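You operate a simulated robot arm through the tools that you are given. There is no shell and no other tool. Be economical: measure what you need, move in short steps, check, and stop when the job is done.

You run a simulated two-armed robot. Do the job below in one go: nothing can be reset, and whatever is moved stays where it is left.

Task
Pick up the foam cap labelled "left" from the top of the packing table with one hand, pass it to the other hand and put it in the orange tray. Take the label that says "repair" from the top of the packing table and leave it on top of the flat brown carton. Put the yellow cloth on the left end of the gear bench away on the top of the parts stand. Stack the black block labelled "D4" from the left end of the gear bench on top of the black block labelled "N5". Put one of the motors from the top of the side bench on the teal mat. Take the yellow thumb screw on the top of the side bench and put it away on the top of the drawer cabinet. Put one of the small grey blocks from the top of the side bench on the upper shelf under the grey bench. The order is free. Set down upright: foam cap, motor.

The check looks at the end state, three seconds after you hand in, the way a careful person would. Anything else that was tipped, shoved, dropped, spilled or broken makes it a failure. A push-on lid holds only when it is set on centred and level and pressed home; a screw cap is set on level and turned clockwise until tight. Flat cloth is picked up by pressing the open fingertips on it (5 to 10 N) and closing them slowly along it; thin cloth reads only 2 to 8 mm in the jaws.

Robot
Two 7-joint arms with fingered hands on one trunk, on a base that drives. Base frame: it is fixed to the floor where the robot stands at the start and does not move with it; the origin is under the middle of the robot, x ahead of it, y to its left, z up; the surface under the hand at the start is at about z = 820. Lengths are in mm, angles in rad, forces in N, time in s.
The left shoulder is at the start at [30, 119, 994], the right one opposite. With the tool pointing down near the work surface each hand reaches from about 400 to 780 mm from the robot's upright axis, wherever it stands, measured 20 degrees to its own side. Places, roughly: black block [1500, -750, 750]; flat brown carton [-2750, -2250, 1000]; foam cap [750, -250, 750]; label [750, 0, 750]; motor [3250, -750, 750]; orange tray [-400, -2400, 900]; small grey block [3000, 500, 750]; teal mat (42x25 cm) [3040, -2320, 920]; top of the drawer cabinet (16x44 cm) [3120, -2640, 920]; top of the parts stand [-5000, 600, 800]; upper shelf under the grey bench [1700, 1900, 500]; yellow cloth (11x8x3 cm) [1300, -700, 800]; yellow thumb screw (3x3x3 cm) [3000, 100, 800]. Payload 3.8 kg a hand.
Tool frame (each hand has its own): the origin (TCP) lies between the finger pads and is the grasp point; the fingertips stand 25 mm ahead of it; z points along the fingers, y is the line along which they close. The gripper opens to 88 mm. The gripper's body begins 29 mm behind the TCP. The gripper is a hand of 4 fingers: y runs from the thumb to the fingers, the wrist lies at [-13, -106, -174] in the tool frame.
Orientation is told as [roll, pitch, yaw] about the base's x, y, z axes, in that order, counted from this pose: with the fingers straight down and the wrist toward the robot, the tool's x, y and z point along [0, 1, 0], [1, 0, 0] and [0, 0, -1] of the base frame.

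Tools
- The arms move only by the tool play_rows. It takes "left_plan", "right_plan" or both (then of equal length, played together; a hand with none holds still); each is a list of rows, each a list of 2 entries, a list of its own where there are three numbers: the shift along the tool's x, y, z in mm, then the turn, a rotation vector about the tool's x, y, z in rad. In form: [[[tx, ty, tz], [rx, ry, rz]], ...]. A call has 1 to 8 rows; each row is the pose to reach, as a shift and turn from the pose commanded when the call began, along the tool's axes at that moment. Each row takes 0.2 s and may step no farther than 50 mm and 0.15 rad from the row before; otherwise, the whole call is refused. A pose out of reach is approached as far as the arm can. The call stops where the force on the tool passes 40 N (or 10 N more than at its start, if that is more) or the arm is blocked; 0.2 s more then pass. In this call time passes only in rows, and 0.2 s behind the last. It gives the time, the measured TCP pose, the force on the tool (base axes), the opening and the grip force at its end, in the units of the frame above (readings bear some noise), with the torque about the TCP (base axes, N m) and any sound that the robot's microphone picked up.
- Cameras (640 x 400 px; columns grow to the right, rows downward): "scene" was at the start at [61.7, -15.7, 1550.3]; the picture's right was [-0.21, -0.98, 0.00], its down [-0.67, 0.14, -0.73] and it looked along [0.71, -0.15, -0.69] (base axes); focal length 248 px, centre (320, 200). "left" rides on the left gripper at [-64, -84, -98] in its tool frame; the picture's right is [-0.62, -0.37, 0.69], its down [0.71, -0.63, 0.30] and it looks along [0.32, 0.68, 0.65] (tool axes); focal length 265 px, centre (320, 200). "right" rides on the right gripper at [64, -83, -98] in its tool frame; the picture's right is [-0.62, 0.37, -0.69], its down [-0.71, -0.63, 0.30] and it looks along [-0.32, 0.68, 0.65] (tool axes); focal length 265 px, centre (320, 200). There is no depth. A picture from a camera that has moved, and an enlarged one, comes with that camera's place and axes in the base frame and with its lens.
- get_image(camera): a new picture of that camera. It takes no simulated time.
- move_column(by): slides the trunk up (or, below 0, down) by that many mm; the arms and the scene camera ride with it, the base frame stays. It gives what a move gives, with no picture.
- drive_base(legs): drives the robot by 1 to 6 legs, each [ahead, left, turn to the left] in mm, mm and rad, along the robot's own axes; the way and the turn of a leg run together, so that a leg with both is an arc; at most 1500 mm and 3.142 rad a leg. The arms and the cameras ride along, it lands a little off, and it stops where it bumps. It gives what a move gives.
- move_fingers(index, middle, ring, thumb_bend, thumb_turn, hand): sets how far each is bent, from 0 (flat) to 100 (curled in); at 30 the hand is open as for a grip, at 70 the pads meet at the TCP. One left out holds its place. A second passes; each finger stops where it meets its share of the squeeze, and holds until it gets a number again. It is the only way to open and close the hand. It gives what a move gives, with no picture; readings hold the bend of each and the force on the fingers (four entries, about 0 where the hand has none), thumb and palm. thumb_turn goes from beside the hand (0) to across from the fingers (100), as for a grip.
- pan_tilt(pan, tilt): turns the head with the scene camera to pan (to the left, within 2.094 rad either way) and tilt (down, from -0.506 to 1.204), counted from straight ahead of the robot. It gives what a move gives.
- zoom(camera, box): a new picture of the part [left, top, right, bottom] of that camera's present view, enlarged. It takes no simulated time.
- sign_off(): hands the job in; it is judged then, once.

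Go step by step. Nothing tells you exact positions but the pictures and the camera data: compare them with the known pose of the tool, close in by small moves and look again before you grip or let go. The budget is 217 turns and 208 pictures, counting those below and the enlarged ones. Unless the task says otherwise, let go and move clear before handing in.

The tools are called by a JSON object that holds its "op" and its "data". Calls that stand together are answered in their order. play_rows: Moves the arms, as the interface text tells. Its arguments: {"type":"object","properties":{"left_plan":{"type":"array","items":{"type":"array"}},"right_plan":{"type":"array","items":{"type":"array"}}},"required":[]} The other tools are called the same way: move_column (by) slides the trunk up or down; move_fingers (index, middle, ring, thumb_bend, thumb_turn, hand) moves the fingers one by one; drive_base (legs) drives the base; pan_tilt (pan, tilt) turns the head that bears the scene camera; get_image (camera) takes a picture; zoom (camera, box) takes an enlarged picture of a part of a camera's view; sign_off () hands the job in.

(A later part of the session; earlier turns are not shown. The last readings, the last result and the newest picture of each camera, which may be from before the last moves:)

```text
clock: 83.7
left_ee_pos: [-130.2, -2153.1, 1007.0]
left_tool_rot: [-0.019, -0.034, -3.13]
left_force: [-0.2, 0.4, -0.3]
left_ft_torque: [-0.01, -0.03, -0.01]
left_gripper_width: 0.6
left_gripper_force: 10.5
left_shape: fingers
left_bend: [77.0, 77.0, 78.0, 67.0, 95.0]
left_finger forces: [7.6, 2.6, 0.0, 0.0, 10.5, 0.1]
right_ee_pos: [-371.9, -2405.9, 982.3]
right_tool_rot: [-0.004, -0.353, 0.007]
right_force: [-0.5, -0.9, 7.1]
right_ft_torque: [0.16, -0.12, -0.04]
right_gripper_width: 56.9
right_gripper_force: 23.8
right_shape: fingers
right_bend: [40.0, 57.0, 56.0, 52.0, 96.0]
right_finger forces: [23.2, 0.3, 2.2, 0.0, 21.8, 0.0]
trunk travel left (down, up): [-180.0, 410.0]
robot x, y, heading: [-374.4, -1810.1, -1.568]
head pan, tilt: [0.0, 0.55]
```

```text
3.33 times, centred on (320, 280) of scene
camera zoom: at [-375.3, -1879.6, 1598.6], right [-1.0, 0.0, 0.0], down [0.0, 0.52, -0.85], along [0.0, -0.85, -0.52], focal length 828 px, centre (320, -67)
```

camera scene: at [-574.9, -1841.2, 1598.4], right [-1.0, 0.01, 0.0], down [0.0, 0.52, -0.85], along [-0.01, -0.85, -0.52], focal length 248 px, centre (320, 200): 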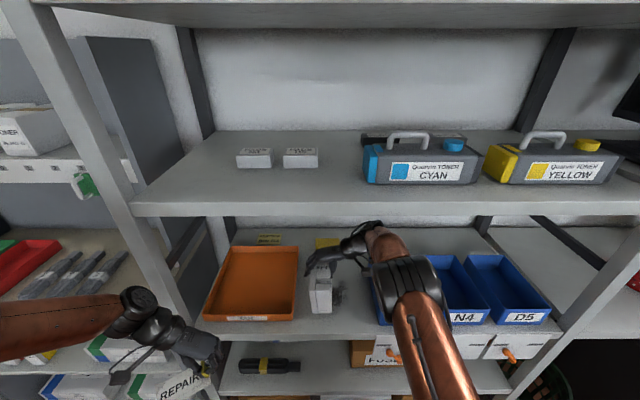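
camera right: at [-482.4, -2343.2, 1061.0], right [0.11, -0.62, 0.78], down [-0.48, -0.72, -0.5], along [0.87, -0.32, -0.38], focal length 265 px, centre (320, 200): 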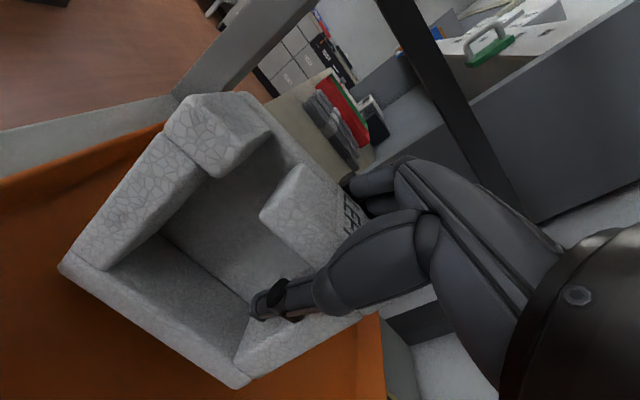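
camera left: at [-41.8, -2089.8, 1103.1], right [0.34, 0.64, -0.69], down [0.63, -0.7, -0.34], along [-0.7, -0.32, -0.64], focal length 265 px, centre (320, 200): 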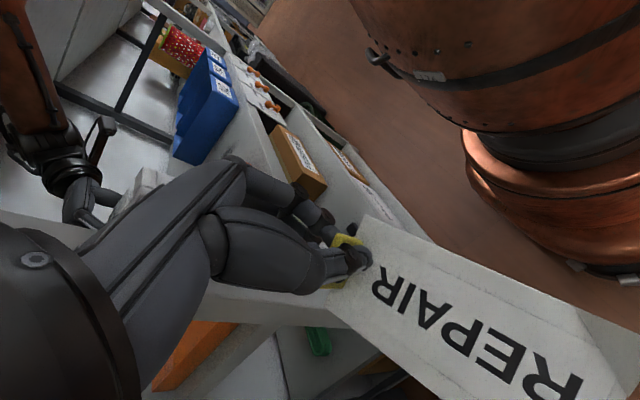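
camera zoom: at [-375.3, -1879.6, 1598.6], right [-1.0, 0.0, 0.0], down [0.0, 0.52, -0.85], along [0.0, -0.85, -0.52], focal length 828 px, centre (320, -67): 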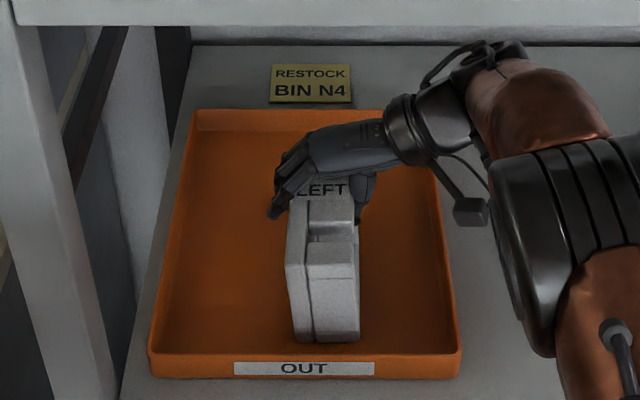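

Contact has begun (7 N). I press 3 mm more to seat it, then open.

{"op": "play_rows", "data": {"right_plan": [[[0, -1, 3], [0, 0, 0]]]}}

{"op": "move_fingers", "data": {"hand": "right", "index": 34, "middle": 34, "ring": 34, "thumb_bend": 36}}

{"op": "move_fingers", "data": {"hand": "right", "index": 12, "middle": 12, "ring": 12, "thumb_bend": 20}}

{"op": "zoom", "data": {"camera": "scene", "box": [260, 220, 380, 340]}}

{"op": "get_image", "data": {"camera": "right"}}

```text
clock: 84.1
left_ee_pos: [-130.5, -2152.7, 1008.3]
left_tool_rot: [-0.016, -0.033, -3.131]
left_force: [0.0, 0.4, -0.2]
left_ft_torque: [0.0, 0.01, -0.03]
left_gripper_width: 0.7
left_gripper_force: 10.4
left_shape: fingers
left_bend: [77.0, 77.0, 78.0, 67.0, 95.0]
left_finger forces: [7.6, 2.6, 0.1, 0.0, 10.5, 0.0]
right_ee_pos: [-370.8, -2404.8, 981.4]
right_tool_rot: [-0.006, -0.355, 0.008]
right_force: [-3.0, -3.3, 25.1]
right_ft_torque: [0.26, -0.14, -0.02]
right_gripper_width: 57.0
right_gripper_force: 25.7
right_shape: fingers
right_bend: [39.0, 57.0, 56.0, 52.0, 97.0]
right_finger forces: [27.2, 0.1, 2.8, 0.1, 22.0, 0.0]
trunk travel left (down, up): [-180.0, 410.0]
robot x, y, heading: [-375.4, -1815.2, -1.571]
head pan, tilt: [0.0, 0.55]
```

```text
clock: 85.1
left_ee_pos: [-129.3, -2153.0, 1006.8]
left_tool_rot: [-0.018, -0.036, -3.129]
left_force: [-0.9, -0.3, 0.6]
left_ft_torque: [-0.02, 0.04, 0.03]
left_gripper_width: 0.3
left_gripper_force: 10.3
left_shape: fingers
left_bend: [77.0, 77.0, 78.0, 67.0, 95.0]
left_finger forces: [7.7, 2.7, 0.1, 0.0, 10.5, 0.0]
right_ee_pos: [-371.7, -2406.1, 977.9]
right_tool_rot: [-0.001, -0.352, 0.006]
right_force: [0.7, -0.4, 10.4]
right_ft_torque: [0.14, -0.21, -0.03]
right_gripper_width: 80.1
right_gripper_force: 6.3
right_shape: fingers
right_bend: [28.0, 34.0, 34.0, 36.0, 97.0]
right_finger forces: [9.2, 0.0, 0.0, 0.1, 2.8, 0.1]
trunk travel left (down, up): [-180.0, 410.0]
robot x, y, heading: [-375.9, -1811.1, -1.574]
head pan, tilt: [0.0, 0.55]
```

```text
clock: 86.1
left_ee_pos: [-130.1, -2154.2, 1008.5]
left_tool_rot: [-0.019, -0.035, -3.13]
left_force: [0.0, -0.1, -0.8]
left_ft_torque: [0.0, 0.03, 0.01]
left_gripper_width: 0.4
left_gripper_force: 10.2
left_shape: fingers
left_bend: [77.0, 77.0, 78.0, 67.0, 95.0]
left_finger forces: [7.7, 2.6, 0.0, 0.0, 10.5, 0.0]
right_ee_pos: [-371.7, -2405.6, 978.1]
right_tool_rot: [0.0, -0.352, 0.006]
right_force: [-0.5, -0.8, 0.1]
right_ft_torque: [0.0, 0.02, -0.01]
right_gripper_width: 112.4
right_gripper_force: 0.1
right_shape: fingers
right_bend: [12.0, 12.0, 12.0, 20.0, 97.0]
right_finger forces: [0.0, 0.1, 0.0, 0.1, 0.0, 0.1]
trunk travel left (down, up): [-180.0, 410.0]
robot x, y, heading: [-378.3, -1812.6, -1.574]
head pan, tilt: [0.0, 0.55]
```

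```text
3.33 times, centred on (320, 280) of scene
camera zoom: at [-375.1, -1880.4, 1598.4], right [-1.0, 0.0, 0.0], down [0.0, 0.52, -0.85], along [0.0, -0.85, -0.52], focal length 828 px, centre (320, -67)
```

zoom: 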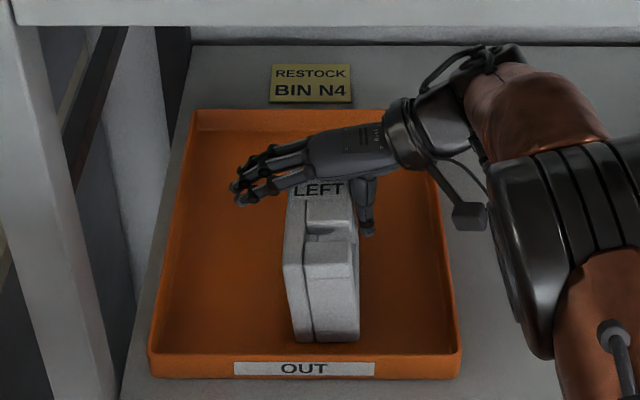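

```text
130 pictures are left
camera right: at [-482.8, -2342.7, 1041.0], right [0.11, -0.62, 0.78], down [-0.48, -0.72, -0.5], along [0.87, -0.32, -0.38], focal length 265 px, centre (320, 200)
```

right: 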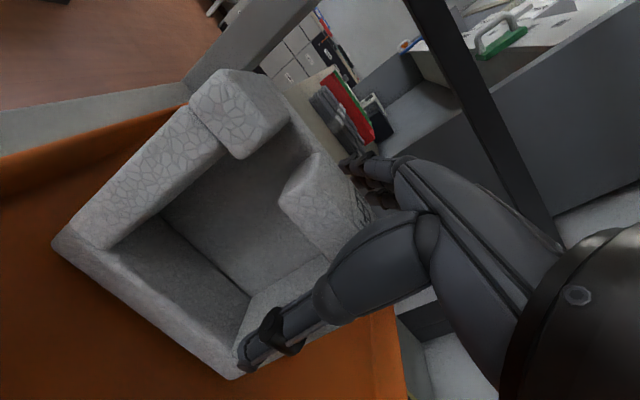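

The cap stands free in the tray. I raise the hand straight up and back the robot out.

{"op": "play_rows", "data": {"right_plan": [[[0, 5, -14], [0, 0, 0]], [[0, 10, -28], [0, 0, 0]], [[0, 15, -42], [0, 0, 0]], [[0, 19, -53], [0, 0, 0]]]}}

{"op": "drive_base", "data": {"legs": [[-300, 0, 0]]}}

{"op": "pan_tilt", "data": {"pan": 0.0, "tilt": 0.55}}

{"op": "get_image", "data": {"camera": "scene"}}

{"op": "zoom", "data": {"camera": "scene", "box": [260, 180, 400, 280]}}

```text
clock: 87.1
left_ee_pos: [-130.0, -2154.1, 1008.1]
left_tool_rot: [-0.019, -0.035, -3.129]
left_force: [0.0, -0.5, 0.2]
left_ft_torque: [-0.03, 0.02, 0.02]
left_gripper_width: 0.7
left_gripper_force: 10.7
left_shape: fingers
left_bend: [77.0, 77.0, 78.0, 67.0, 95.0]
left_finger forces: [7.7, 2.6, 0.1, 0.1, 10.5, 0.0]
right_ee_pos: [-370.4, -2405.9, 1033.7]
right_tool_rot: [-0.001, -0.35, 0.006]
right_force: [-0.4, 0.7, 0.4]
right_ft_torque: [-0.02, 0.0, 0.0]
right_gripper_width: 112.2
right_gripper_force: 0.1
right_shape: fingers
right_bend: [12.0, 12.0, 12.0, 20.0, 97.0]
right_finger forces: [0.1, 0.0, 0.0, 0.0, 0.1, 0.1]
trunk travel left (down, up): [-180.0, 410.0]
robot x, y, heading: [-376.4, -1808.2, -1.57]
head pan, tilt: [0.0, 0.55]
```

```text
clock: 89.1
left_ee_pos: [-129.5, -1860.5, 1007.9]
left_tool_rot: [-0.018, -0.034, -3.127]
left_force: [0.6, 0.5, 0.1]
left_ft_torque: [-0.04, 0.01, -0.02]
left_gripper_width: 0.4
left_gripper_force: 10.4
left_shape: fingers
left_bend: [77.0, 77.0, 78.0, 67.0, 95.0]
left_finger forces: [7.7, 2.6, 0.1, 0.0, 10.5, 0.0]
right_ee_pos: [-370.7, -2113.3, 1034.9]
right_tool_rot: [-0.002, -0.35, 0.007]
right_force: [-0.3, -0.1, 0.2]
right_ft_torque: [-0.01, 0.01, -0.02]
right_gripper_width: 112.3
right_gripper_force: 0.1
right_shape: fingers
right_bend: [12.0, 12.0, 12.0, 20.0, 97.0]
right_finger forces: [0.0, 0.0, 0.0, 0.1, 0.0, 0.1]
trunk travel left (down, up): [-180.0, 410.0]
robot x, y, heading: [-378.2, -1517.8, -1.568]
head pan, tilt: [0.0, 0.55]
```

```text
clock: 89.7
left_ee_pos: [-130.1, -1860.4, 1006.7]
left_tool_rot: [-0.019, -0.036, -3.128]
left_force: [-0.5, -0.1, -1.1]
left_ft_torque: [0.0, -0.04, -0.01]
left_gripper_width: 0.2
left_gripper_force: 10.0
left_shape: fingers
left_bend: [77.0, 77.0, 78.0, 67.0, 95.0]
left_finger forces: [7.7, 2.5, 0.1, 0.1, 10.5, 0.0]
right_ee_pos: [-370.6, -2114.0, 1032.7]
right_tool_rot: [0.001, -0.352, 0.007]
right_force: [-0.2, -0.5, 1.1]
right_ft_torque: [0.05, 0.01, 0.02]
right_gripper_width: 112.1
right_gripper_force: 0.1
right_shape: fingers
right_bend: [12.0, 12.0, 12.0, 20.0, 97.0]
right_finger forces: [0.0, 0.0, 0.0, 0.0, 0.1, 0.0]
trunk travel left (down, up): [-180.0, 410.0]
robot x, y, heading: [-378.8, -1519.2, -1.574]
head pan, tilt: [0.0, 0.55]
```

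```text
129 pictures are left
camera scene: at [-375.8, -1588.3, 1598.4], right [-1.0, 0.0, 0.0], down [0.0, 0.52, -0.85], along [0.0, -0.85, -0.52], focal length 248 px, centre (320, 200)
```

scene: 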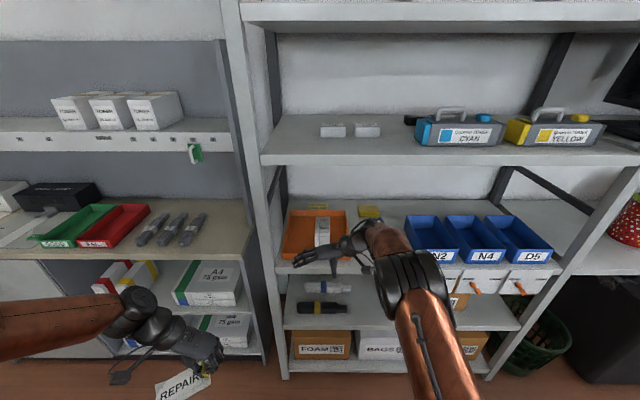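

```text
4.00 times, centred on (330, 230) of scene
camera zoom: at [-375.8, -1588.3, 1598.4], right [-1.0, 0.0, 0.0], down [0.0, 0.52, -0.85], along [0.0, -0.85, -0.52], focal length 993 px, centre (280, 80)
```

zoom: 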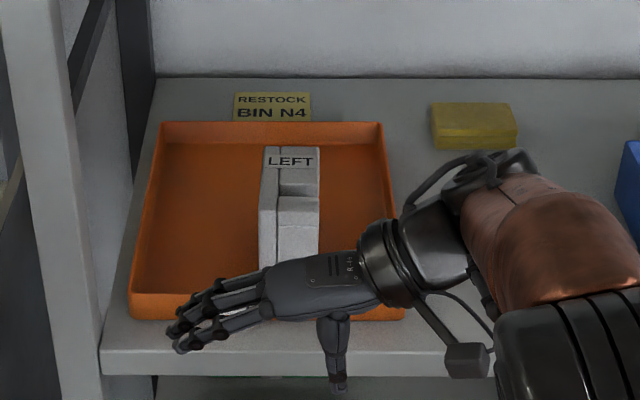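

The foam cap is upright in the tray, hand clear. Next, the label: I look along the aisle to the right towards the carton.

{"op": "pan_tilt", "data": {"pan": -1.1, "tilt": 0.5}}

{"op": "get_image", "data": {"camera": "scene"}}

{"op": "pan_tilt", "data": {"pan": -2.0, "tilt": 0.5}}

{"op": "get_image", "data": {"camera": "scene"}}

```text
clock: 91.0
left_ee_pos: [-129.9, -1861.1, 1006.7]
left_tool_rot: [-0.02, -0.035, -3.128]
left_force: [-0.2, -0.7, -0.3]
left_ft_torque: [0.0, 0.03, 0.01]
left_gripper_width: 0.4
left_gripper_force: 10.2
left_shape: fingers
left_bend: [77.0, 77.0, 78.0, 67.0, 95.0]
left_finger forces: [7.7, 2.6, 0.0, 0.0, 10.7, 0.0]
right_ee_pos: [-370.6, -2113.6, 1033.4]
right_tool_rot: [0.001, -0.351, 0.007]
right_force: [-0.1, 0.6, 0.8]
right_ft_torque: [-0.03, 0.0, 0.01]
right_gripper_width: 112.4
right_gripper_force: 0.0
right_shape: fingers
right_bend: [12.0, 12.0, 12.0, 20.0, 97.0]
right_finger forces: [0.0, 0.0, 0.1, 0.0, 0.0, 0.1]
trunk travel left (down, up): [-180.0, 410.0]
robot x, y, heading: [-379.7, -1520.2, -1.568]
head pan, tilt: [-1.1, 0.499]
```

```text
127 pictures are left
camera scene: at [-457.0, -1540.1, 1603.0], right [-0.46, 0.89, 0.0], down [0.43, 0.22, -0.88], along [-0.78, -0.4, -0.48], focal length 248 px, centre (320, 200)
```

scene: 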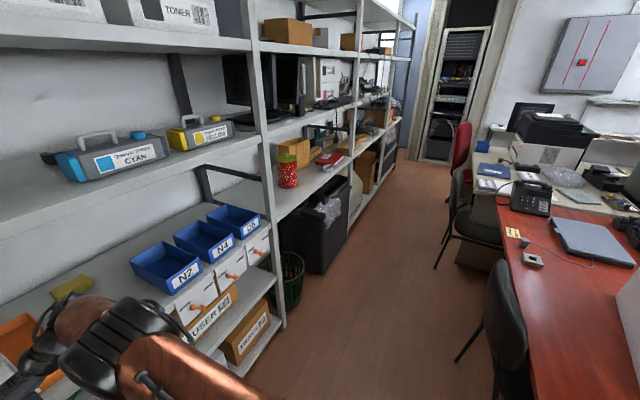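

```text
clock: 92.2
left_ee_pos: [-129.9, -1861.2, 1007.3]
left_tool_rot: [-0.02, -0.036, -3.129]
left_force: [0.8, 0.1, 1.1]
left_ft_torque: [0.02, 0.01, 0.01]
left_gripper_width: 0.5
left_gripper_force: 9.9
left_shape: fingers
left_bend: [77.0, 77.0, 78.0, 67.0, 95.0]
left_finger forces: [7.7, 2.5, 0.0, 0.1, 10.5, 0.0]
right_ee_pos: [-371.6, -2113.0, 1034.1]
right_tool_rot: [0.0, -0.351, 0.005]
right_force: [0.4, 0.1, 0.4]
right_ft_torque: [0.01, 0.03, 0.0]
right_gripper_width: 112.4
right_gripper_force: 0.0
right_shape: fingers
right_bend: [12.0, 12.0, 12.0, 20.0, 97.0]
right_finger forces: [0.0, 0.0, 0.0, 0.1, 0.1, 0.0]
trunk travel left (down, up): [-180.0, 410.0]
robot x, y, heading: [-376.4, -1519.1, -1.566]
head pan, tilt: [-2.0, 0.499]
```

```text
126 pictures are left
camera scene: at [-459.0, -1461.0, 1603.1], right [0.41, 0.91, 0.0], down [0.44, -0.2, -0.88], along [-0.8, 0.36, -0.48], focal length 248 px, centre (320, 200)
```

scene: 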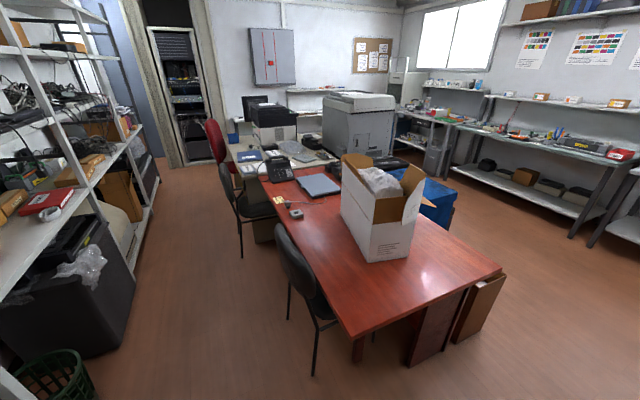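

The aisle between the shelves (y≈−2235) and the chairs (y≈−1380) is free. I turn right and drive along it to x≈−1700, then look for the carton.

{"op": "drive_base", "data": {"legs": [[0, 0, -1.571], [1300, 270, 0]]}}

{"op": "pan_tilt", "data": {"pan": 0.45, "tilt": 0.45}}

{"op": "get_image", "data": {"camera": "scene"}}

```text
clock: 102.6
left_ee_pos: [-2008.1, -2029.0, 1007.4]
left_tool_rot: [-0.019, -0.036, 1.561]
left_force: [-0.4, -0.1, -0.7]
left_ft_torque: [0.01, 0.01, -0.01]
left_gripper_width: 0.6
left_gripper_force: 10.7
left_shape: fingers
left_bend: [77.0, 77.0, 78.0, 67.0, 95.0]
left_finger forces: [7.8, 2.7, 0.0, 0.0, 10.6, 0.0]
right_ee_pos: [-2254.8, -1782.4, 1033.5]
right_tool_rot: [0.0, -0.35, -1.587]
right_force: [-0.3, 0.6, 0.1]
right_ft_torque: [0.0, 0.04, 0.0]
right_gripper_width: 112.3
right_gripper_force: 0.0
right_shape: fingers
right_bend: [12.0, 12.0, 12.0, 20.0, 97.0]
right_finger forces: [0.1, 0.0, 0.1, 0.0, 0.0, 0.0]
trunk travel left (down, up): [-180.0, 410.0]
robot x, y, heading: [-1660.9, -1790.2, 3.125]
head pan, tilt: [-2.0, 0.499]
```

```text
clock: 104.8
left_ee_pos: [-2008.4, -2028.3, 1007.1]
left_tool_rot: [-0.018, -0.035, 1.56]
left_force: [-0.5, 0.3, 0.9]
left_ft_torque: [-0.01, -0.02, 0.04]
left_gripper_width: 0.3
left_gripper_force: 10.2
left_shape: fingers
left_bend: [77.0, 77.0, 78.0, 67.0, 95.0]
left_finger forces: [7.7, 2.6, 0.0, 0.0, 10.5, 0.0]
right_ee_pos: [-2256.4, -1781.5, 1032.7]
right_tool_rot: [0.002, -0.35, -1.587]
right_force: [-0.7, -0.7, -0.2]
right_ft_torque: [0.0, 0.01, -0.01]
right_gripper_width: 112.1
right_gripper_force: 0.2
right_shape: fingers
right_bend: [12.0, 12.0, 12.0, 20.0, 97.0]
right_finger forces: [0.1, 0.0, 0.1, 0.1, 0.0, 0.0]
trunk travel left (down, up): [-180.0, 410.0]
robot x, y, heading: [-1660.6, -1789.7, 3.128]
head pan, tilt: [0.45, 0.45]
```

```text
125 pictures are left
camera scene: at [-1723.7, -1826.9, 1607.5], right [-0.42, 0.91, 0.0], down [0.4, 0.18, -0.9], along [-0.82, -0.38, -0.44], focal length 248 px, centre (320, 200)
```

scene: 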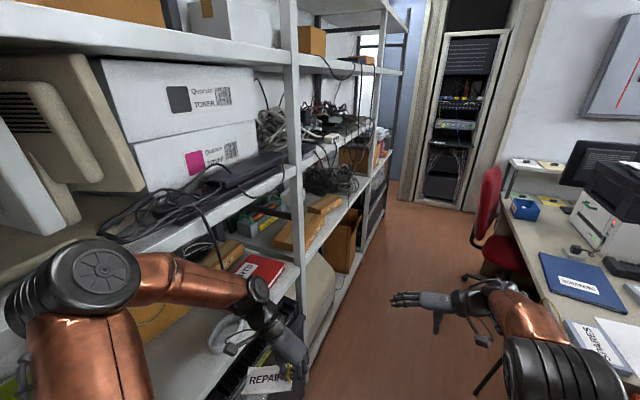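

The flat brown carton appears at about px (310,220), on the middle shelf behind the post. I zoom in on it.

{"op": "zoom", "data": {"camera": "scene", "box": [220, 130, 400, 270]}}

```text
2.86 times, centred on (310, 200) of scene
camera zoom: at [-1723.7, -1826.9, 1607.5], right [-0.42, 0.91, 0.0], down [0.4, 0.18, -0.9], along [-0.82, -0.38, -0.44], focal length 710 px, centre (349, 200)
```

zoom: 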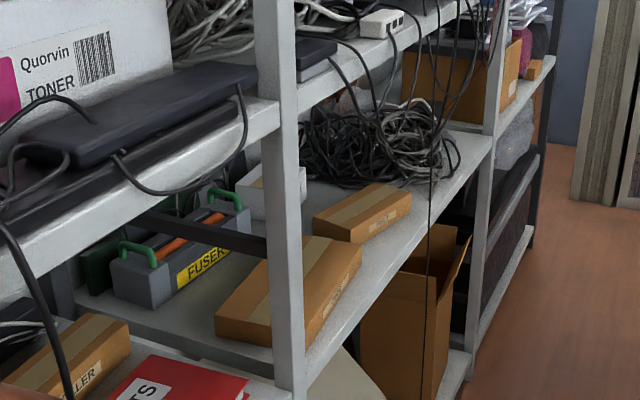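

Several cartons lie on that shelf. I drive 430 mm closer along the aisle to tell them apart.

{"op": "drive_base", "data": {"legs": [[430, 20, 0.016]]}}

{"op": "pan_tilt", "data": {"pan": 0.9, "tilt": 0.6}}

{"op": "get_image", "data": {"camera": "scene"}}

```text
clock: 107.5
left_ee_pos: [-2432.8, -2039.0, 1013.0]
left_tool_rot: [-0.011, -0.023, 1.58]
left_force: [0.1, 0.6, -0.1]
left_ft_torque: [0.01, -0.02, 0.0]
left_gripper_width: 0.4
left_gripper_force: 9.8
left_shape: fingers
left_bend: [77.0, 77.0, 78.0, 67.0, 95.0]
left_finger forces: [7.9, 2.4, 0.0, 0.0, 10.6, 0.1]
right_ee_pos: [-2684.3, -1795.9, 1036.9]
right_tool_rot: [-0.008, -0.365, -1.566]
right_force: [0.3, 0.2, 0.1]
right_ft_torque: [-0.03, -0.03, 0.02]
right_gripper_width: 112.3
right_gripper_force: 0.0
right_shape: fingers
right_bend: [12.0, 12.0, 12.0, 20.0, 97.0]
right_finger forces: [0.0, 0.0, 0.0, 0.1, 0.1, 0.0]
trunk travel left (down, up): [-180.0, 410.0]
robot x, y, heading: [-2096.0, -1805.2, 3.14]
head pan, tilt: [0.45, 0.45]
```

```text
clock: 108.4
left_ee_pos: [-2433.0, -2039.2, 1013.6]
left_tool_rot: [-0.011, -0.018, 1.579]
left_force: [0.3, 0.3, 0.6]
left_ft_torque: [0.03, 0.05, 0.0]
left_gripper_width: 0.7
left_gripper_force: 10.5
left_shape: fingers
left_bend: [77.0, 77.0, 78.0, 67.0, 95.0]
left_finger forces: [7.8, 2.5, 0.1, 0.0, 10.7, 0.0]
right_ee_pos: [-2684.9, -1795.8, 1037.3]
right_tool_rot: [-0.007, -0.365, -1.564]
right_force: [-0.7, -0.5, -0.2]
right_ft_torque: [0.01, 0.0, -0.03]
right_gripper_width: 112.4
right_gripper_force: 0.1
right_shape: fingers
right_bend: [12.0, 12.0, 12.0, 20.0, 97.0]
right_finger forces: [0.1, 0.1, 0.0, 0.0, 0.0, 0.0]
trunk travel left (down, up): [-180.0, 410.0]
robot x, y, heading: [-2091.1, -1802.9, 3.141]
head pan, tilt: [0.901, 0.6]
```

```text
123 pictures are left
camera scene: at [-2121.7, -1853.1, 1595.0], right [-0.78, 0.62, 0.0], down [0.35, 0.43, -0.83], along [-0.52, -0.65, -0.55], focal length 248 px, centre (320, 200)
```

scene: 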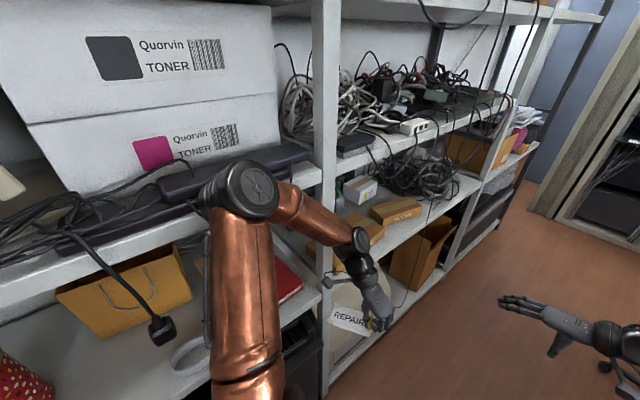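

The left elbow is close to the shelf front; I shift 70 mm away from it and zoom on the cartons.

{"op": "drive_base", "data": {"legs": [[0, -70, 0]]}}

{"op": "zoom", "data": {"camera": "scene", "box": [300, 130, 500, 290]}}

```text
clock: 109.4
left_ee_pos: [-2436.4, -1982.1, 1008.2]
left_tool_rot: [-0.017, -0.032, 1.583]
left_force: [0.8, 1.2, 0.2]
left_ft_torque: [0.03, 0.02, 0.0]
left_gripper_width: 0.4
left_gripper_force: 10.9
left_shape: fingers
left_bend: [77.0, 77.0, 78.0, 67.0, 95.0]
left_finger forces: [7.9, 2.4, 0.0, 0.0, 10.5, 0.0]
right_ee_pos: [-2689.1, -1740.7, 1034.8]
right_tool_rot: [0.0, -0.357, -1.564]
right_force: [-0.7, 0.2, -0.4]
right_ft_torque: [-0.03, 0.0, 0.0]
right_gripper_width: 112.0
right_gripper_force: 0.0
right_shape: fingers
right_bend: [12.0, 12.0, 12.0, 20.0, 97.0]
right_finger forces: [0.0, 0.1, 0.0, 0.1, 0.0, 0.1]
trunk travel left (down, up): [-180.0, 410.0]
robot x, y, heading: [-2095.2, -1740.5, -3.141]
head pan, tilt: [0.901, 0.6]
```

```text
2.50 times, centred on (400, 210) of scene
camera zoom: at [-2129.1, -1801.5, 1594.1], right [-0.78, 0.62, 0.0], down [0.35, 0.44, -0.83], along [-0.51, -0.65, -0.56], focal length 621 px, centre (120, 175)
```

zoom: 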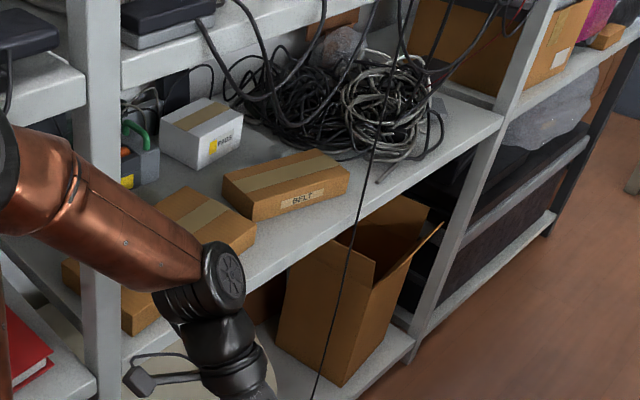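

The first carton (top centre ≈[−2740,−2350]) is the flat brown one meant; the other at x≈−2960 is marked BELT. I tuck the right arm, turn to face the shelf, and strafe towards it.

{"op": "play_rows", "data": {"right_plan": [[[40, 0, 0], [0.1, 0, 0]], [[80, 0, 0], [0.2, 0, 0]], [[120, 0, 0], [0.3, 0, 0]], [[160, 0, 0], [0.35, 0, 0]], [[195, 0, 0], [0.35, 0, 0]]]}}

{"op": "drive_base", "data": {"legs": [[0, -30, 0], [0, 0, 1.571]]}}

{"op": "pan_tilt", "data": {"pan": -0.6, "tilt": 0.6}}

{"op": "get_image", "data": {"camera": "scene"}}

```text
clock: 110.6
left_ee_pos: [-2436.9, -1983.2, 1007.6]
left_tool_rot: [-0.019, -0.034, 1.58]
left_force: [0.2, 0.0, -1.6]
left_ft_torque: [-0.02, 0.01, -0.03]
left_gripper_width: 0.3
left_gripper_force: 10.7
left_shape: fingers
left_bend: [77.0, 77.0, 78.0, 67.0, 95.0]
left_finger forces: [7.8, 2.5, 0.1, 0.0, 10.6, 0.0]
right_ee_pos: [-2495.7, -1739.4, 1032.5]
right_tool_rot: [-0.001, 0.0, -1.566]
right_force: [0.6, 0.5, -0.2]
right_ft_torque: [-0.01, 0.03, 0.0]
right_gripper_width: 112.1
right_gripper_force: 0.1
right_shape: fingers
right_bend: [12.0, 12.0, 12.0, 20.0, 97.0]
right_finger forces: [0.1, 0.1, 0.0, 0.1, 0.0, 0.0]
trunk travel left (down, up): [-180.0, 410.0]
robot x, y, heading: [-2095.6, -1739.4, -3.137]
head pan, tilt: [0.901, 0.6]
```

```text
clock: 115.2
left_ee_pos: [-1854.4, -2052.2, 1007.9]
left_tool_rot: [-0.018, -0.035, 3.141]
left_force: [0.0, -1.3, -0.9]
left_ft_torque: [0.02, -0.01, 0.01]
left_gripper_width: 0.4
left_gripper_force: 10.3
left_shape: fingers
left_bend: [77.0, 77.0, 78.0, 67.0, 95.0]
left_finger forces: [7.8, 2.5, 0.1, 0.0, 10.5, 0.1]
right_ee_pos: [-2096.9, -2109.0, 1033.3]
right_tool_rot: [0.001, -0.003, -0.009]
right_force: [0.0, 0.0, 0.4]
right_ft_torque: [0.01, 0.02, -0.02]
right_gripper_width: 112.3
right_gripper_force: 0.0
right_shape: fingers
right_bend: [12.0, 12.0, 12.0, 20.0, 97.0]
right_finger forces: [0.0, 0.0, 0.0, 0.1, 0.0, 0.0]
trunk travel left (down, up): [-180.0, 410.0]
robot x, y, heading: [-2096.3, -1705.6, -1.583]
head pan, tilt: [0.901, 0.6]
```

```text
clock: 116.8
left_ee_pos: [-1853.7, -2053.4, 1007.7]
left_tool_rot: [-0.018, -0.033, 3.14]
left_force: [0.2, -0.5, 0.0]
left_ft_torque: [-0.01, 0.01, 0.01]
left_gripper_width: 0.6
left_gripper_force: 10.5
left_shape: fingers
left_bend: [77.0, 77.0, 78.0, 67.0, 95.0]
left_finger forces: [7.8, 2.5, 0.0, 0.1, 10.5, 0.0]
right_ee_pos: [-2097.2, -2109.5, 1032.8]
right_tool_rot: [-0.001, -0.002, -0.009]
right_force: [0.0, 0.9, 0.3]
right_ft_torque: [-0.01, -0.04, -0.01]
right_gripper_width: 112.0
right_gripper_force: 0.1
right_shape: fingers
right_bend: [12.0, 12.0, 12.0, 20.0, 97.0]
right_finger forces: [0.1, 0.0, 0.0, 0.0, 0.0, 0.0]
trunk travel left (down, up): [-180.0, 410.0]
robot x, y, heading: [-2096.1, -1707.4, -1.582]
head pan, tilt: [-0.6, 0.6]
```

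```text
121 pictures are left
camera scene: at [-2144.7, -1758.7, 1593.9], right [-0.82, 0.57, 0.0], down [0.32, 0.46, -0.82], along [-0.47, -0.68, -0.57], focal length 248 px, centre (320, 200)
```

scene: 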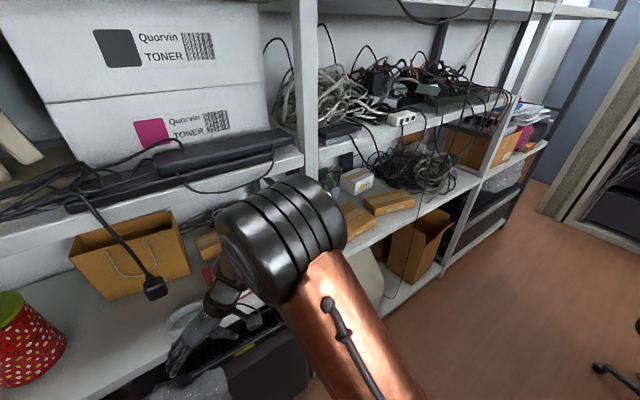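

I strafe right 700 mm, then look at the carton from the front.

{"op": "drive_base", "data": {"legs": [[0, -700, 0.01]]}}

{"op": "pan_tilt", "data": {"pan": 0.0, "tilt": 0.65}}

{"op": "get_image", "data": {"camera": "scene"}}

```text
clock: 120.5
left_ee_pos: [-2539.4, -2044.0, 1008.1]
left_tool_rot: [-0.016, -0.034, 3.128]
left_force: [-0.6, -0.9, 0.8]
left_ft_torque: [0.0, -0.03, 0.0]
left_gripper_width: 0.5
left_gripper_force: 10.0
left_shape: fingers
left_bend: [77.0, 77.0, 78.0, 67.0, 95.0]
left_finger forces: [7.8, 2.5, 0.0, 0.1, 10.5, 0.0]
right_ee_pos: [-2785.2, -2096.6, 1034.8]
right_tool_rot: [-0.001, -0.003, -0.021]
right_force: [0.2, -0.4, 0.1]
right_ft_torque: [0.01, -0.01, 0.01]
right_gripper_width: 112.3
right_gripper_force: 0.1
right_shape: fingers
right_bend: [12.0, 12.0, 12.0, 20.0, 97.0]
right_finger forces: [0.0, 0.0, 0.0, 0.0, 0.0, 0.0]
trunk travel left (down, up): [-180.0, 410.0]
robot x, y, heading: [-2780.8, -1698.2, -1.594]
head pan, tilt: [-0.6, 0.6]
```

```text
clock: 121.5
left_ee_pos: [-2539.8, -2044.9, 1007.5]
left_tool_rot: [-0.018, -0.032, 3.127]
left_force: [0.2, 0.0, 0.5]
left_ft_torque: [0.0, 0.02, 0.01]
left_gripper_width: 0.4
left_gripper_force: 10.2
left_shape: fingers
left_bend: [77.0, 77.0, 78.0, 67.0, 95.0]
left_finger forces: [7.9, 2.5, 0.0, 0.0, 10.5, 0.0]
right_ee_pos: [-2784.1, -2096.7, 1032.8]
right_tool_rot: [-0.001, -0.001, -0.02]
right_force: [-0.6, 0.0, -0.4]
right_ft_torque: [0.04, 0.01, -0.01]
right_gripper_width: 112.0
right_gripper_force: 0.1
right_shape: fingers
right_bend: [12.0, 12.0, 12.0, 20.0, 97.0]
right_finger forces: [0.0, 0.0, 0.0, 0.0, 0.0, 0.0]
trunk travel left (down, up): [-180.0, 410.0]
robot x, y, heading: [-2777.1, -1693.0, -1.59]
head pan, tilt: [0.0, 0.649]
```

```text
120 pictures are left
camera scene: at [-2778.7, -1761.3, 1589.6], right [-1.0, 0.02, 0.0], down [0.01, 0.6, -0.8], along [-0.02, -0.8, -0.6], focal length 248 px, centre (320, 200)
```

scene: 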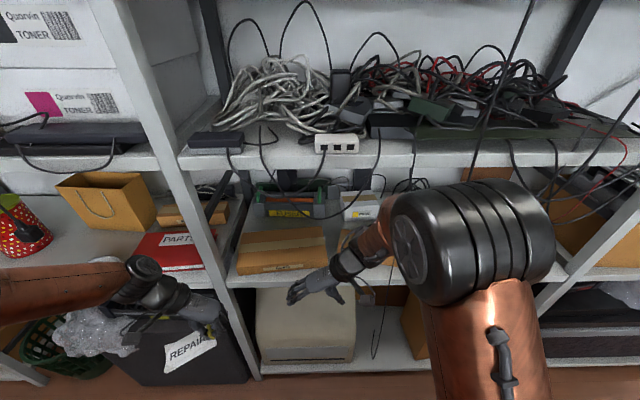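

The carton spans x≈−2525…−2805, y≈−2280…−2411, top ≈957. I position the base so the left hand can lay the label at its middle.

{"op": "play_rows", "data": {"right_plan": [[[0, -40, 0], [0, 0, 0]], [[0, -80, 0], [0, 0, 0]], [[0, -110, 0], [0, 0, 0]]], "left_plan": [[[0, 0, -8], [0, 0, 0]], [[0, 0, -16], [0, 0, 0]], [[0, 0, -22], [0, 0, 0]]]}}

{"op": "drive_base", "data": {"legs": [[85, -90, 0.02]]}}

{"op": "get_image", "data": {"camera": "scene"}}

{"op": "get_image", "data": {"camera": "left"}}

```text
clock: 122.3
left_ee_pos: [-2541.1, -2044.9, 1029.7]
left_tool_rot: [-0.019, -0.034, 3.128]
left_force: [0.1, -0.3, 0.2]
left_ft_torque: [-0.03, 0.02, -0.03]
left_gripper_width: 0.5
left_gripper_force: 10.5
left_shape: fingers
left_bend: [77.0, 77.0, 78.0, 67.0, 95.0]
left_finger forces: [7.7, 2.5, 0.0, 0.0, 10.5, 0.0]
right_ee_pos: [-2895.0, -2093.7, 1034.9]
right_tool_rot: [0.001, -0.003, -0.022]
right_force: [-0.5, 0.0, 1.1]
right_ft_torque: [-0.02, -0.04, -0.02]
right_gripper_width: 112.3
right_gripper_force: 0.0
right_shape: fingers
right_bend: [12.0, 12.0, 12.0, 20.0, 97.0]
right_finger forces: [0.0, 0.0, 0.0, 0.1, 0.0, 0.0]
trunk travel left (down, up): [-180.0, 410.0]
robot x, y, heading: [-2777.7, -1694.5, -1.593]
head pan, tilt: [0.0, 0.649]
```

```text
clock: 123.6
left_ee_pos: [-2624.9, -2126.1, 1029.8]
left_tool_rot: [-0.018, -0.033, -3.135]
left_force: [-0.8, 0.3, -1.3]
left_ft_torque: [0.0, -0.03, -0.03]
left_gripper_width: 0.5
left_gripper_force: 10.5
left_shape: fingers
left_bend: [77.0, 77.0, 78.0, 67.0, 95.0]
left_finger forces: [7.8, 2.5, 0.0, 0.1, 10.5, 0.1]
right_ee_pos: [-2977.7, -2180.7, 1033.8]
right_tool_rot: [0.001, -0.002, 0.003]
right_force: [-0.3, 0.6, 0.7]
right_ft_torque: [0.0, -0.02, 0.01]
right_gripper_width: 112.4
right_gripper_force: 0.0
right_shape: fingers
right_bend: [12.0, 12.0, 12.0, 20.0, 97.0]
right_finger forces: [0.0, 0.1, 0.0, 0.0, 0.1, 0.0]
trunk travel left (down, up): [-180.0, 410.0]
robot x, y, heading: [-2867.1, -1782.2, -1.57]
head pan, tilt: [0.0, 0.649]
```

```text
119 pictures are left
camera scene: at [-2869.1, -1847.5, 1589.6], right [-1.0, 0.0, 0.0], down [0.0, 0.61, -0.8], along [0.0, -0.8, -0.61], focal length 248 px, centre (320, 200)
```

scene: 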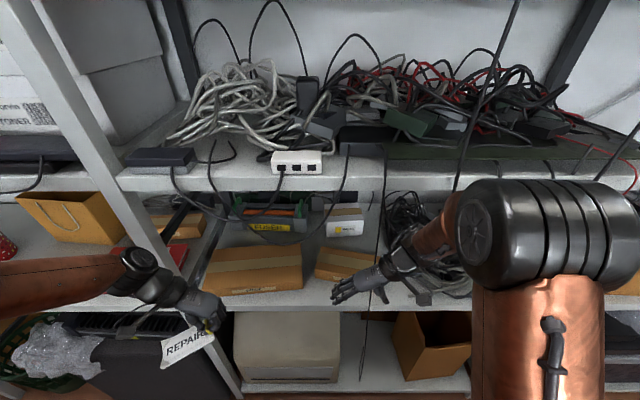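

```text
118 pictures are left
camera left: at [-2537.8, -2062.2, 1126.2], right [0.34, 0.64, -0.69], down [0.62, -0.7, -0.34], along [-0.7, -0.32, -0.64], focal length 265 px, centre (320, 200)
```

left: 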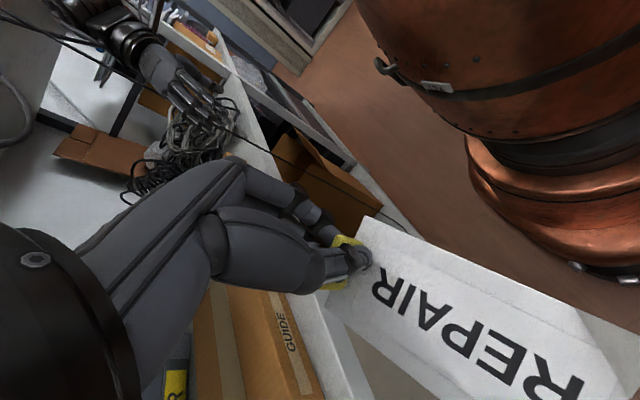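

I zoom in to measure the carton's top and the label in front of it.

{"op": "zoom", "data": {"camera": "scene", "box": [140, 180, 390, 380]}}

```text
2.00 times, centred on (265, 280) of scene
camera zoom: at [-2869.1, -1847.5, 1589.6], right [-1.0, 0.0, 0.0], down [0.0, 0.61, -0.8], along [0.0, -0.8, -0.61], focal length 497 px, centre (430, 40)
```

zoom: 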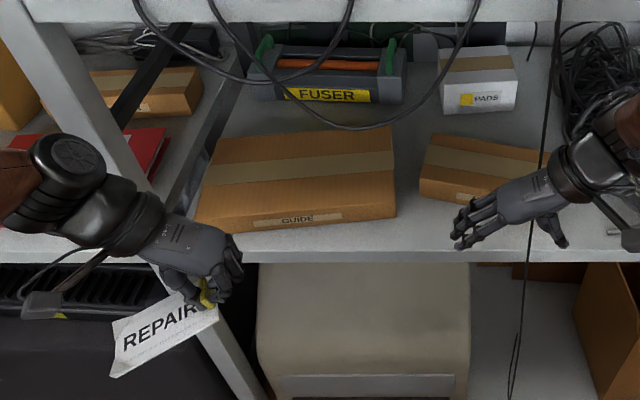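

Carton top centre ≈[−2664,−2357], z≈952, and a cable loop hangs further right and higher. I move the left hand right, then forward over the carton.

{"op": "play_rows", "data": {"left_plan": [[[0, 43, 8], [0, 0, 0]], [[20, 87, 18], [0, 0, 0]], [[65, 87, 18], [0, 0, 0]], [[110, 87, 18], [0, 0, 0]], [[155, 87, 18], [0, 0, 0]], [[185, 87, 18], [0, 0, 0]]]}}

{"op": "zoom", "data": {"camera": "scene", "box": [140, 180, 390, 380]}}

{"op": "get_image", "data": {"camera": "left"}}

```text
clock: 125.0
left_ee_pos: [-2710.7, -2311.1, 1010.1]
left_tool_rot: [-0.019, -0.033, -3.136]
left_force: [-1.2, -0.5, -0.2]
left_ft_torque: [0.0, 0.03, 0.02]
left_gripper_width: 0.3
left_gripper_force: 10.2
left_shape: fingers
left_bend: [77.0, 77.0, 78.0, 67.0, 95.0]
left_finger forces: [7.7, 2.4, 0.0, 0.1, 10.5, 0.0]
right_ee_pos: [-2975.9, -2182.5, 1033.8]
right_tool_rot: [0.0, -0.001, 0.0]
right_force: [0.2, -0.7, 1.2]
right_ft_torque: [0.03, 0.02, -0.04]
right_gripper_width: 112.0
right_gripper_force: 0.0
right_shape: fingers
right_bend: [12.0, 12.0, 12.0, 20.0, 97.0]
right_finger forces: [0.0, 0.1, 0.0, 0.1, 0.0, 0.0]
trunk travel left (down, up): [-180.0, 410.0]
robot x, y, heading: [-2865.0, -1784.4, -1.573]
head pan, tilt: [0.0, 0.649]
```

```text
2.00 times, centred on (265, 280) of scene
camera zoom: at [-2867.9, -1846.8, 1589.6], right [-1.0, 0.0, 0.0], down [0.0, 0.61, -0.8], along [0.0, -0.8, -0.61], focal length 497 px, centre (430, 40)
```

zoom: 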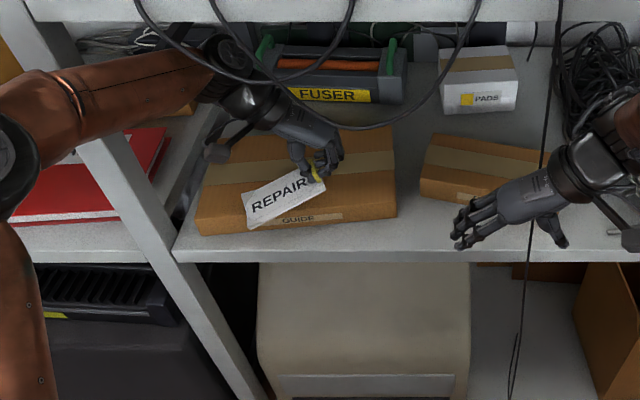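

```text
115 pictures are left
camera left: at [-2623.8, -2247.9, 1106.6], right [0.34, 0.64, -0.69], down [0.62, -0.7, -0.34], along [-0.7, -0.32, -0.64], focal length 265 px, centre (320, 200)
```

left: 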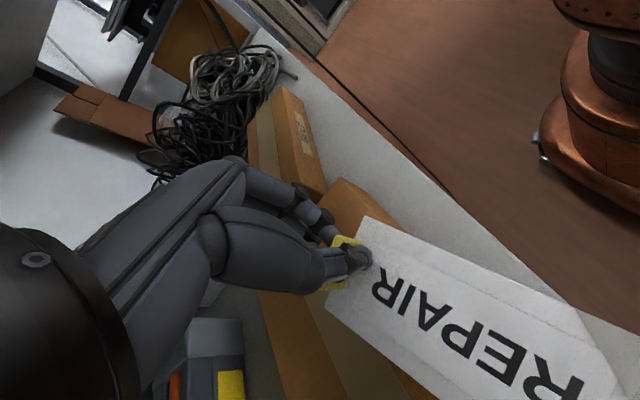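

No contact with the cable. I move 55 mm further in, then lower onto the carton.

{"op": "play_rows", "data": {"left_plan": [[[30, 0, 0], [0, 0, 0]], [[55, 0, 0], [0, 0, 0]], [[55, 0, 10], [0, 0, 0]], [[55, 0, 18], [0, 0, 0]]]}}

{"op": "zoom", "data": {"camera": "scene", "box": [190, 200, 340, 320]}}

```text
clock: 126.0
left_ee_pos: [-2712.0, -2364.4, 991.9]
left_tool_rot: [-0.018, -0.032, -3.135]
left_force: [0.9, -0.6, -0.3]
left_ft_torque: [-0.01, 0.01, -0.01]
left_gripper_width: 0.5
left_gripper_force: 10.7
left_shape: fingers
left_bend: [77.0, 77.0, 78.0, 67.0, 95.0]
left_finger forces: [8.0, 2.6, 0.0, 0.0, 10.5, 0.0]
right_ee_pos: [-2976.7, -2181.2, 1034.4]
right_tool_rot: [0.0, -0.002, -0.003]
right_force: [0.9, 0.2, 0.2]
right_ft_torque: [0.02, -0.01, -0.01]
right_gripper_width: 112.1
right_gripper_force: 0.0
right_shape: fingers
right_bend: [12.0, 12.0, 12.0, 20.0, 97.0]
right_finger forces: [0.0, 0.1, 0.0, 0.1, 0.0, 0.0]
trunk travel left (down, up): [-180.0, 410.0]
robot x, y, heading: [-2868.7, -1784.2, -1.576]
head pan, tilt: [0.0, 0.649]
```

```text
3.33 times, centred on (265, 260) of scene
camera zoom: at [-2867.8, -1846.5, 1589.6], right [-1.0, 0.0, 0.0], down [0.0, 0.6, -0.8], along [0.0, -0.8, -0.6], focal length 828 px, centre (503, 0)
```

zoom: 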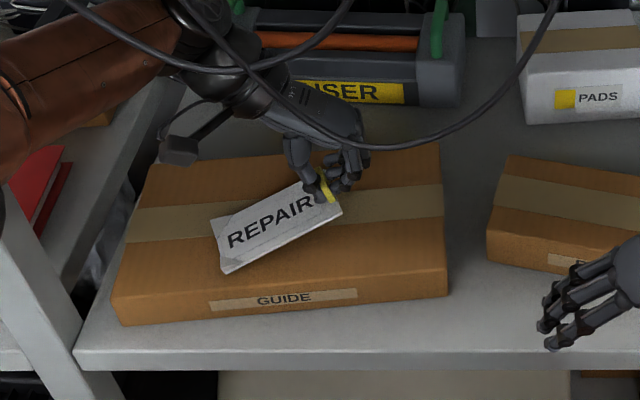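

The label hangs over the carton's middle. I lower until it touches.

{"op": "play_rows", "data": {"left_plan": [[[0, 0, 4], [0, 0, 0]], [[0, 0, 8], [0, 0, 0]], [[0, 0, 12], [0, 0, 0]], [[0, 0, 15], [0, 0, 0]]]}}

{"op": "zoom", "data": {"camera": "scene", "box": [190, 200, 340, 320]}}

```text
clock: 127.0
left_ee_pos: [-2711.5, -2364.4, 976.4]
left_tool_rot: [-0.018, -0.033, -3.138]
left_force: [-0.8, 0.3, 2.0]
left_ft_torque: [0.04, -0.12, -0.02]
left_gripper_width: 0.2
left_gripper_force: 11.7
left_shape: fingers
left_bend: [77.0, 77.0, 78.0, 68.0, 95.0]
left_finger forces: [7.4, 3.4, 0.0, 0.0, 12.3, 0.0]
right_ee_pos: [-2976.8, -2181.1, 1035.8]
right_tool_rot: [0.001, 0.0, 0.0]
right_force: [-0.2, 0.4, 0.1]
right_ft_torque: [0.0, 0.0, 0.01]
right_gripper_width: 112.0
right_gripper_force: 0.1
right_shape: fingers
right_bend: [12.0, 12.0, 12.0, 20.0, 97.0]
right_finger forces: [0.1, 0.1, 0.0, 0.0, 0.0, 0.1]
trunk travel left (down, up): [-180.0, 410.0]
robot x, y, heading: [-2863.9, -1777.1, -1.571]
head pan, tilt: [0.0, 0.649]
```

```text
3.33 times, centred on (265, 260) of scene
camera zoom: at [-2868.0, -1846.1, 1589.7], right [-1.0, 0.0, 0.0], down [0.0, 0.6, -0.8], along [0.0, -0.8, -0.6], focal length 828 px, centre (503, 0)
```

zoom: 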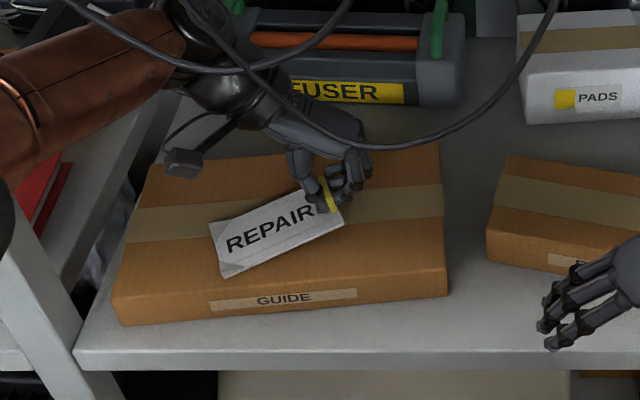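

Touching (2 N). I open the fingers in two stages and rise straight up.

{"op": "play_rows", "data": {"left_plan": [[[0, 0, 2], [0, 0, 0]]]}}

{"op": "move_fingers", "data": {"hand": "left", "index": 62, "middle": 62, "ring": 62, "thumb_bend": 58}}

{"op": "move_fingers", "data": {"hand": "left", "index": 45, "middle": 45, "ring": 45, "thumb_bend": 45}}

{"op": "play_rows", "data": {"left_plan": [[[0, 0, -10], [0, 0, 0]], [[0, 0, -25], [0, 0, 0]], [[-30, 0, -35], [0, 0, 0]], [[-75, 0, -35], [0, 0, 0]], [[-120, 0, -35], [0, 0, 0]], [[-165, 0, -35], [0, 0, 0]], [[-210, 0, -35], [0, 0, 0]], [[-240, 0, -35], [0, 0, 0]]]}}

{"op": "zoom", "data": {"camera": "scene", "box": [190, 200, 340, 320]}}

```text
clock: 127.4
left_ee_pos: [-2711.8, -2364.0, 974.7]
left_tool_rot: [-0.018, -0.034, -3.136]
left_force: [0.9, -0.2, 1.5]
left_ft_torque: [0.0, -0.13, -0.04]
left_gripper_width: 0.3
left_gripper_force: 12.0
left_shape: fingers
left_bend: [77.0, 77.0, 78.0, 68.0, 95.0]
left_finger forces: [7.3, 3.4, 0.0, 0.0, 13.5, 0.0]
right_ee_pos: [-2975.6, -2180.0, 1035.3]
right_tool_rot: [0.001, -0.002, 0.0]
right_force: [-1.2, 0.4, -0.1]
right_ft_torque: [0.01, -0.01, 0.04]
right_gripper_width: 112.1
right_gripper_force: 0.1
right_shape: fingers
right_bend: [12.0, 12.0, 12.0, 20.0, 97.0]
right_finger forces: [0.0, 0.0, 0.1, 0.0, 0.1, 0.0]
trunk travel left (down, up): [-180.0, 410.0]
robot x, y, heading: [-2869.9, -1779.4, -1.571]
head pan, tilt: [0.0, 0.649]
```

```text
clock: 128.4
left_ee_pos: [-2712.5, -2364.9, 974.7]
left_tool_rot: [-0.018, -0.033, -3.136]
left_force: [0.2, 0.7, -1.6]
left_ft_torque: [0.04, 0.0, 0.03]
left_gripper_width: 20.1
left_gripper_force: 0.1
left_shape: fingers
left_bend: [62.0, 62.0, 62.0, 57.0, 97.0]
left_finger forces: [0.0, 0.0, 0.1, 0.0, 0.1, 0.0]
right_ee_pos: [-2975.2, -2181.7, 1035.8]
right_tool_rot: [-0.001, -0.002, 0.0]
right_force: [-0.4, 0.9, 0.0]
right_ft_torque: [0.0, 0.01, 0.0]
right_gripper_width: 112.3
right_gripper_force: 0.2
right_shape: fingers
right_bend: [12.0, 12.0, 12.0, 20.0, 97.0]
right_finger forces: [0.1, 0.0, 0.0, 0.0, 0.1, 0.0]
trunk travel left (down, up): [-180.0, 410.0]
robot x, y, heading: [-2868.3, -1776.8, -1.573]
head pan, tilt: [0.0, 0.649]
```

```text
clock: 129.4
left_ee_pos: [-2711.6, -2363.6, 974.5]
left_tool_rot: [-0.018, -0.033, -3.137]
left_force: [-0.3, -0.9, 0.1]
left_ft_torque: [0.01, 0.0, 0.01]
left_gripper_width: 52.1
left_gripper_force: 0.0
left_shape: fingers
left_bend: [45.0, 45.0, 45.0, 45.0, 97.0]
left_finger forces: [0.1, 0.0, 0.1, 0.0, 0.0, 0.0]
right_ee_pos: [-2976.4, -2180.8, 1034.4]
right_tool_rot: [0.0, -0.003, -0.001]
right_force: [0.6, -0.2, -0.7]
right_ft_torque: [0.01, -0.01, -0.03]
right_gripper_width: 112.3
right_gripper_force: 0.0
right_shape: fingers
right_bend: [12.0, 12.0, 12.0, 20.0, 97.0]
right_finger forces: [0.0, 0.0, 0.0, 0.0, 0.1, 0.1]
trunk travel left (down, up): [-180.0, 410.0]
robot x, y, heading: [-2868.3, -1782.2, -1.576]
head pan, tilt: [0.0, 0.649]
```

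```text
clock: 131.2
left_ee_pos: [-2713.6, -2123.8, 1020.6]
left_tool_rot: [-0.017, -0.033, -3.134]
left_force: [0.2, -0.3, -0.1]
left_ft_torque: [-0.04, 0.0, 0.0]
left_gripper_width: 52.1
left_gripper_force: 0.0
left_shape: fingers
left_bend: [45.0, 45.0, 45.0, 45.0, 97.0]
left_finger forces: [0.0, 0.0, 0.0, 0.1, 0.0, 0.1]
right_ee_pos: [-2975.2, -2180.1, 1034.4]
right_tool_rot: [0.0, -0.001, -0.001]
right_force: [-1.0, -0.6, 0.7]
right_ft_torque: [-0.01, -0.03, -0.02]
right_gripper_width: 112.2
right_gripper_force: 0.0
right_shape: fingers
right_bend: [12.0, 12.0, 12.0, 20.0, 97.0]
right_finger forces: [0.0, 0.1, 0.0, 0.1, 0.0, 0.1]
trunk travel left (down, up): [-180.0, 410.0]
robot x, y, heading: [-2869.3, -1777.9, -1.57]
head pan, tilt: [0.0, 0.649]
```

```text
3.33 times, centred on (265, 260) of scene
camera zoom: at [-2867.9, -1845.7, 1589.7], right [-1.0, 0.0, 0.0], down [0.0, 0.6, -0.8], along [0.0, -0.8, -0.6], focal length 828 px, centre (503, 0)
```

zoom: 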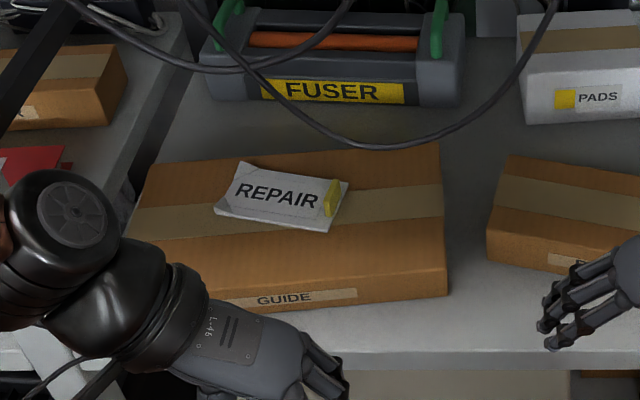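

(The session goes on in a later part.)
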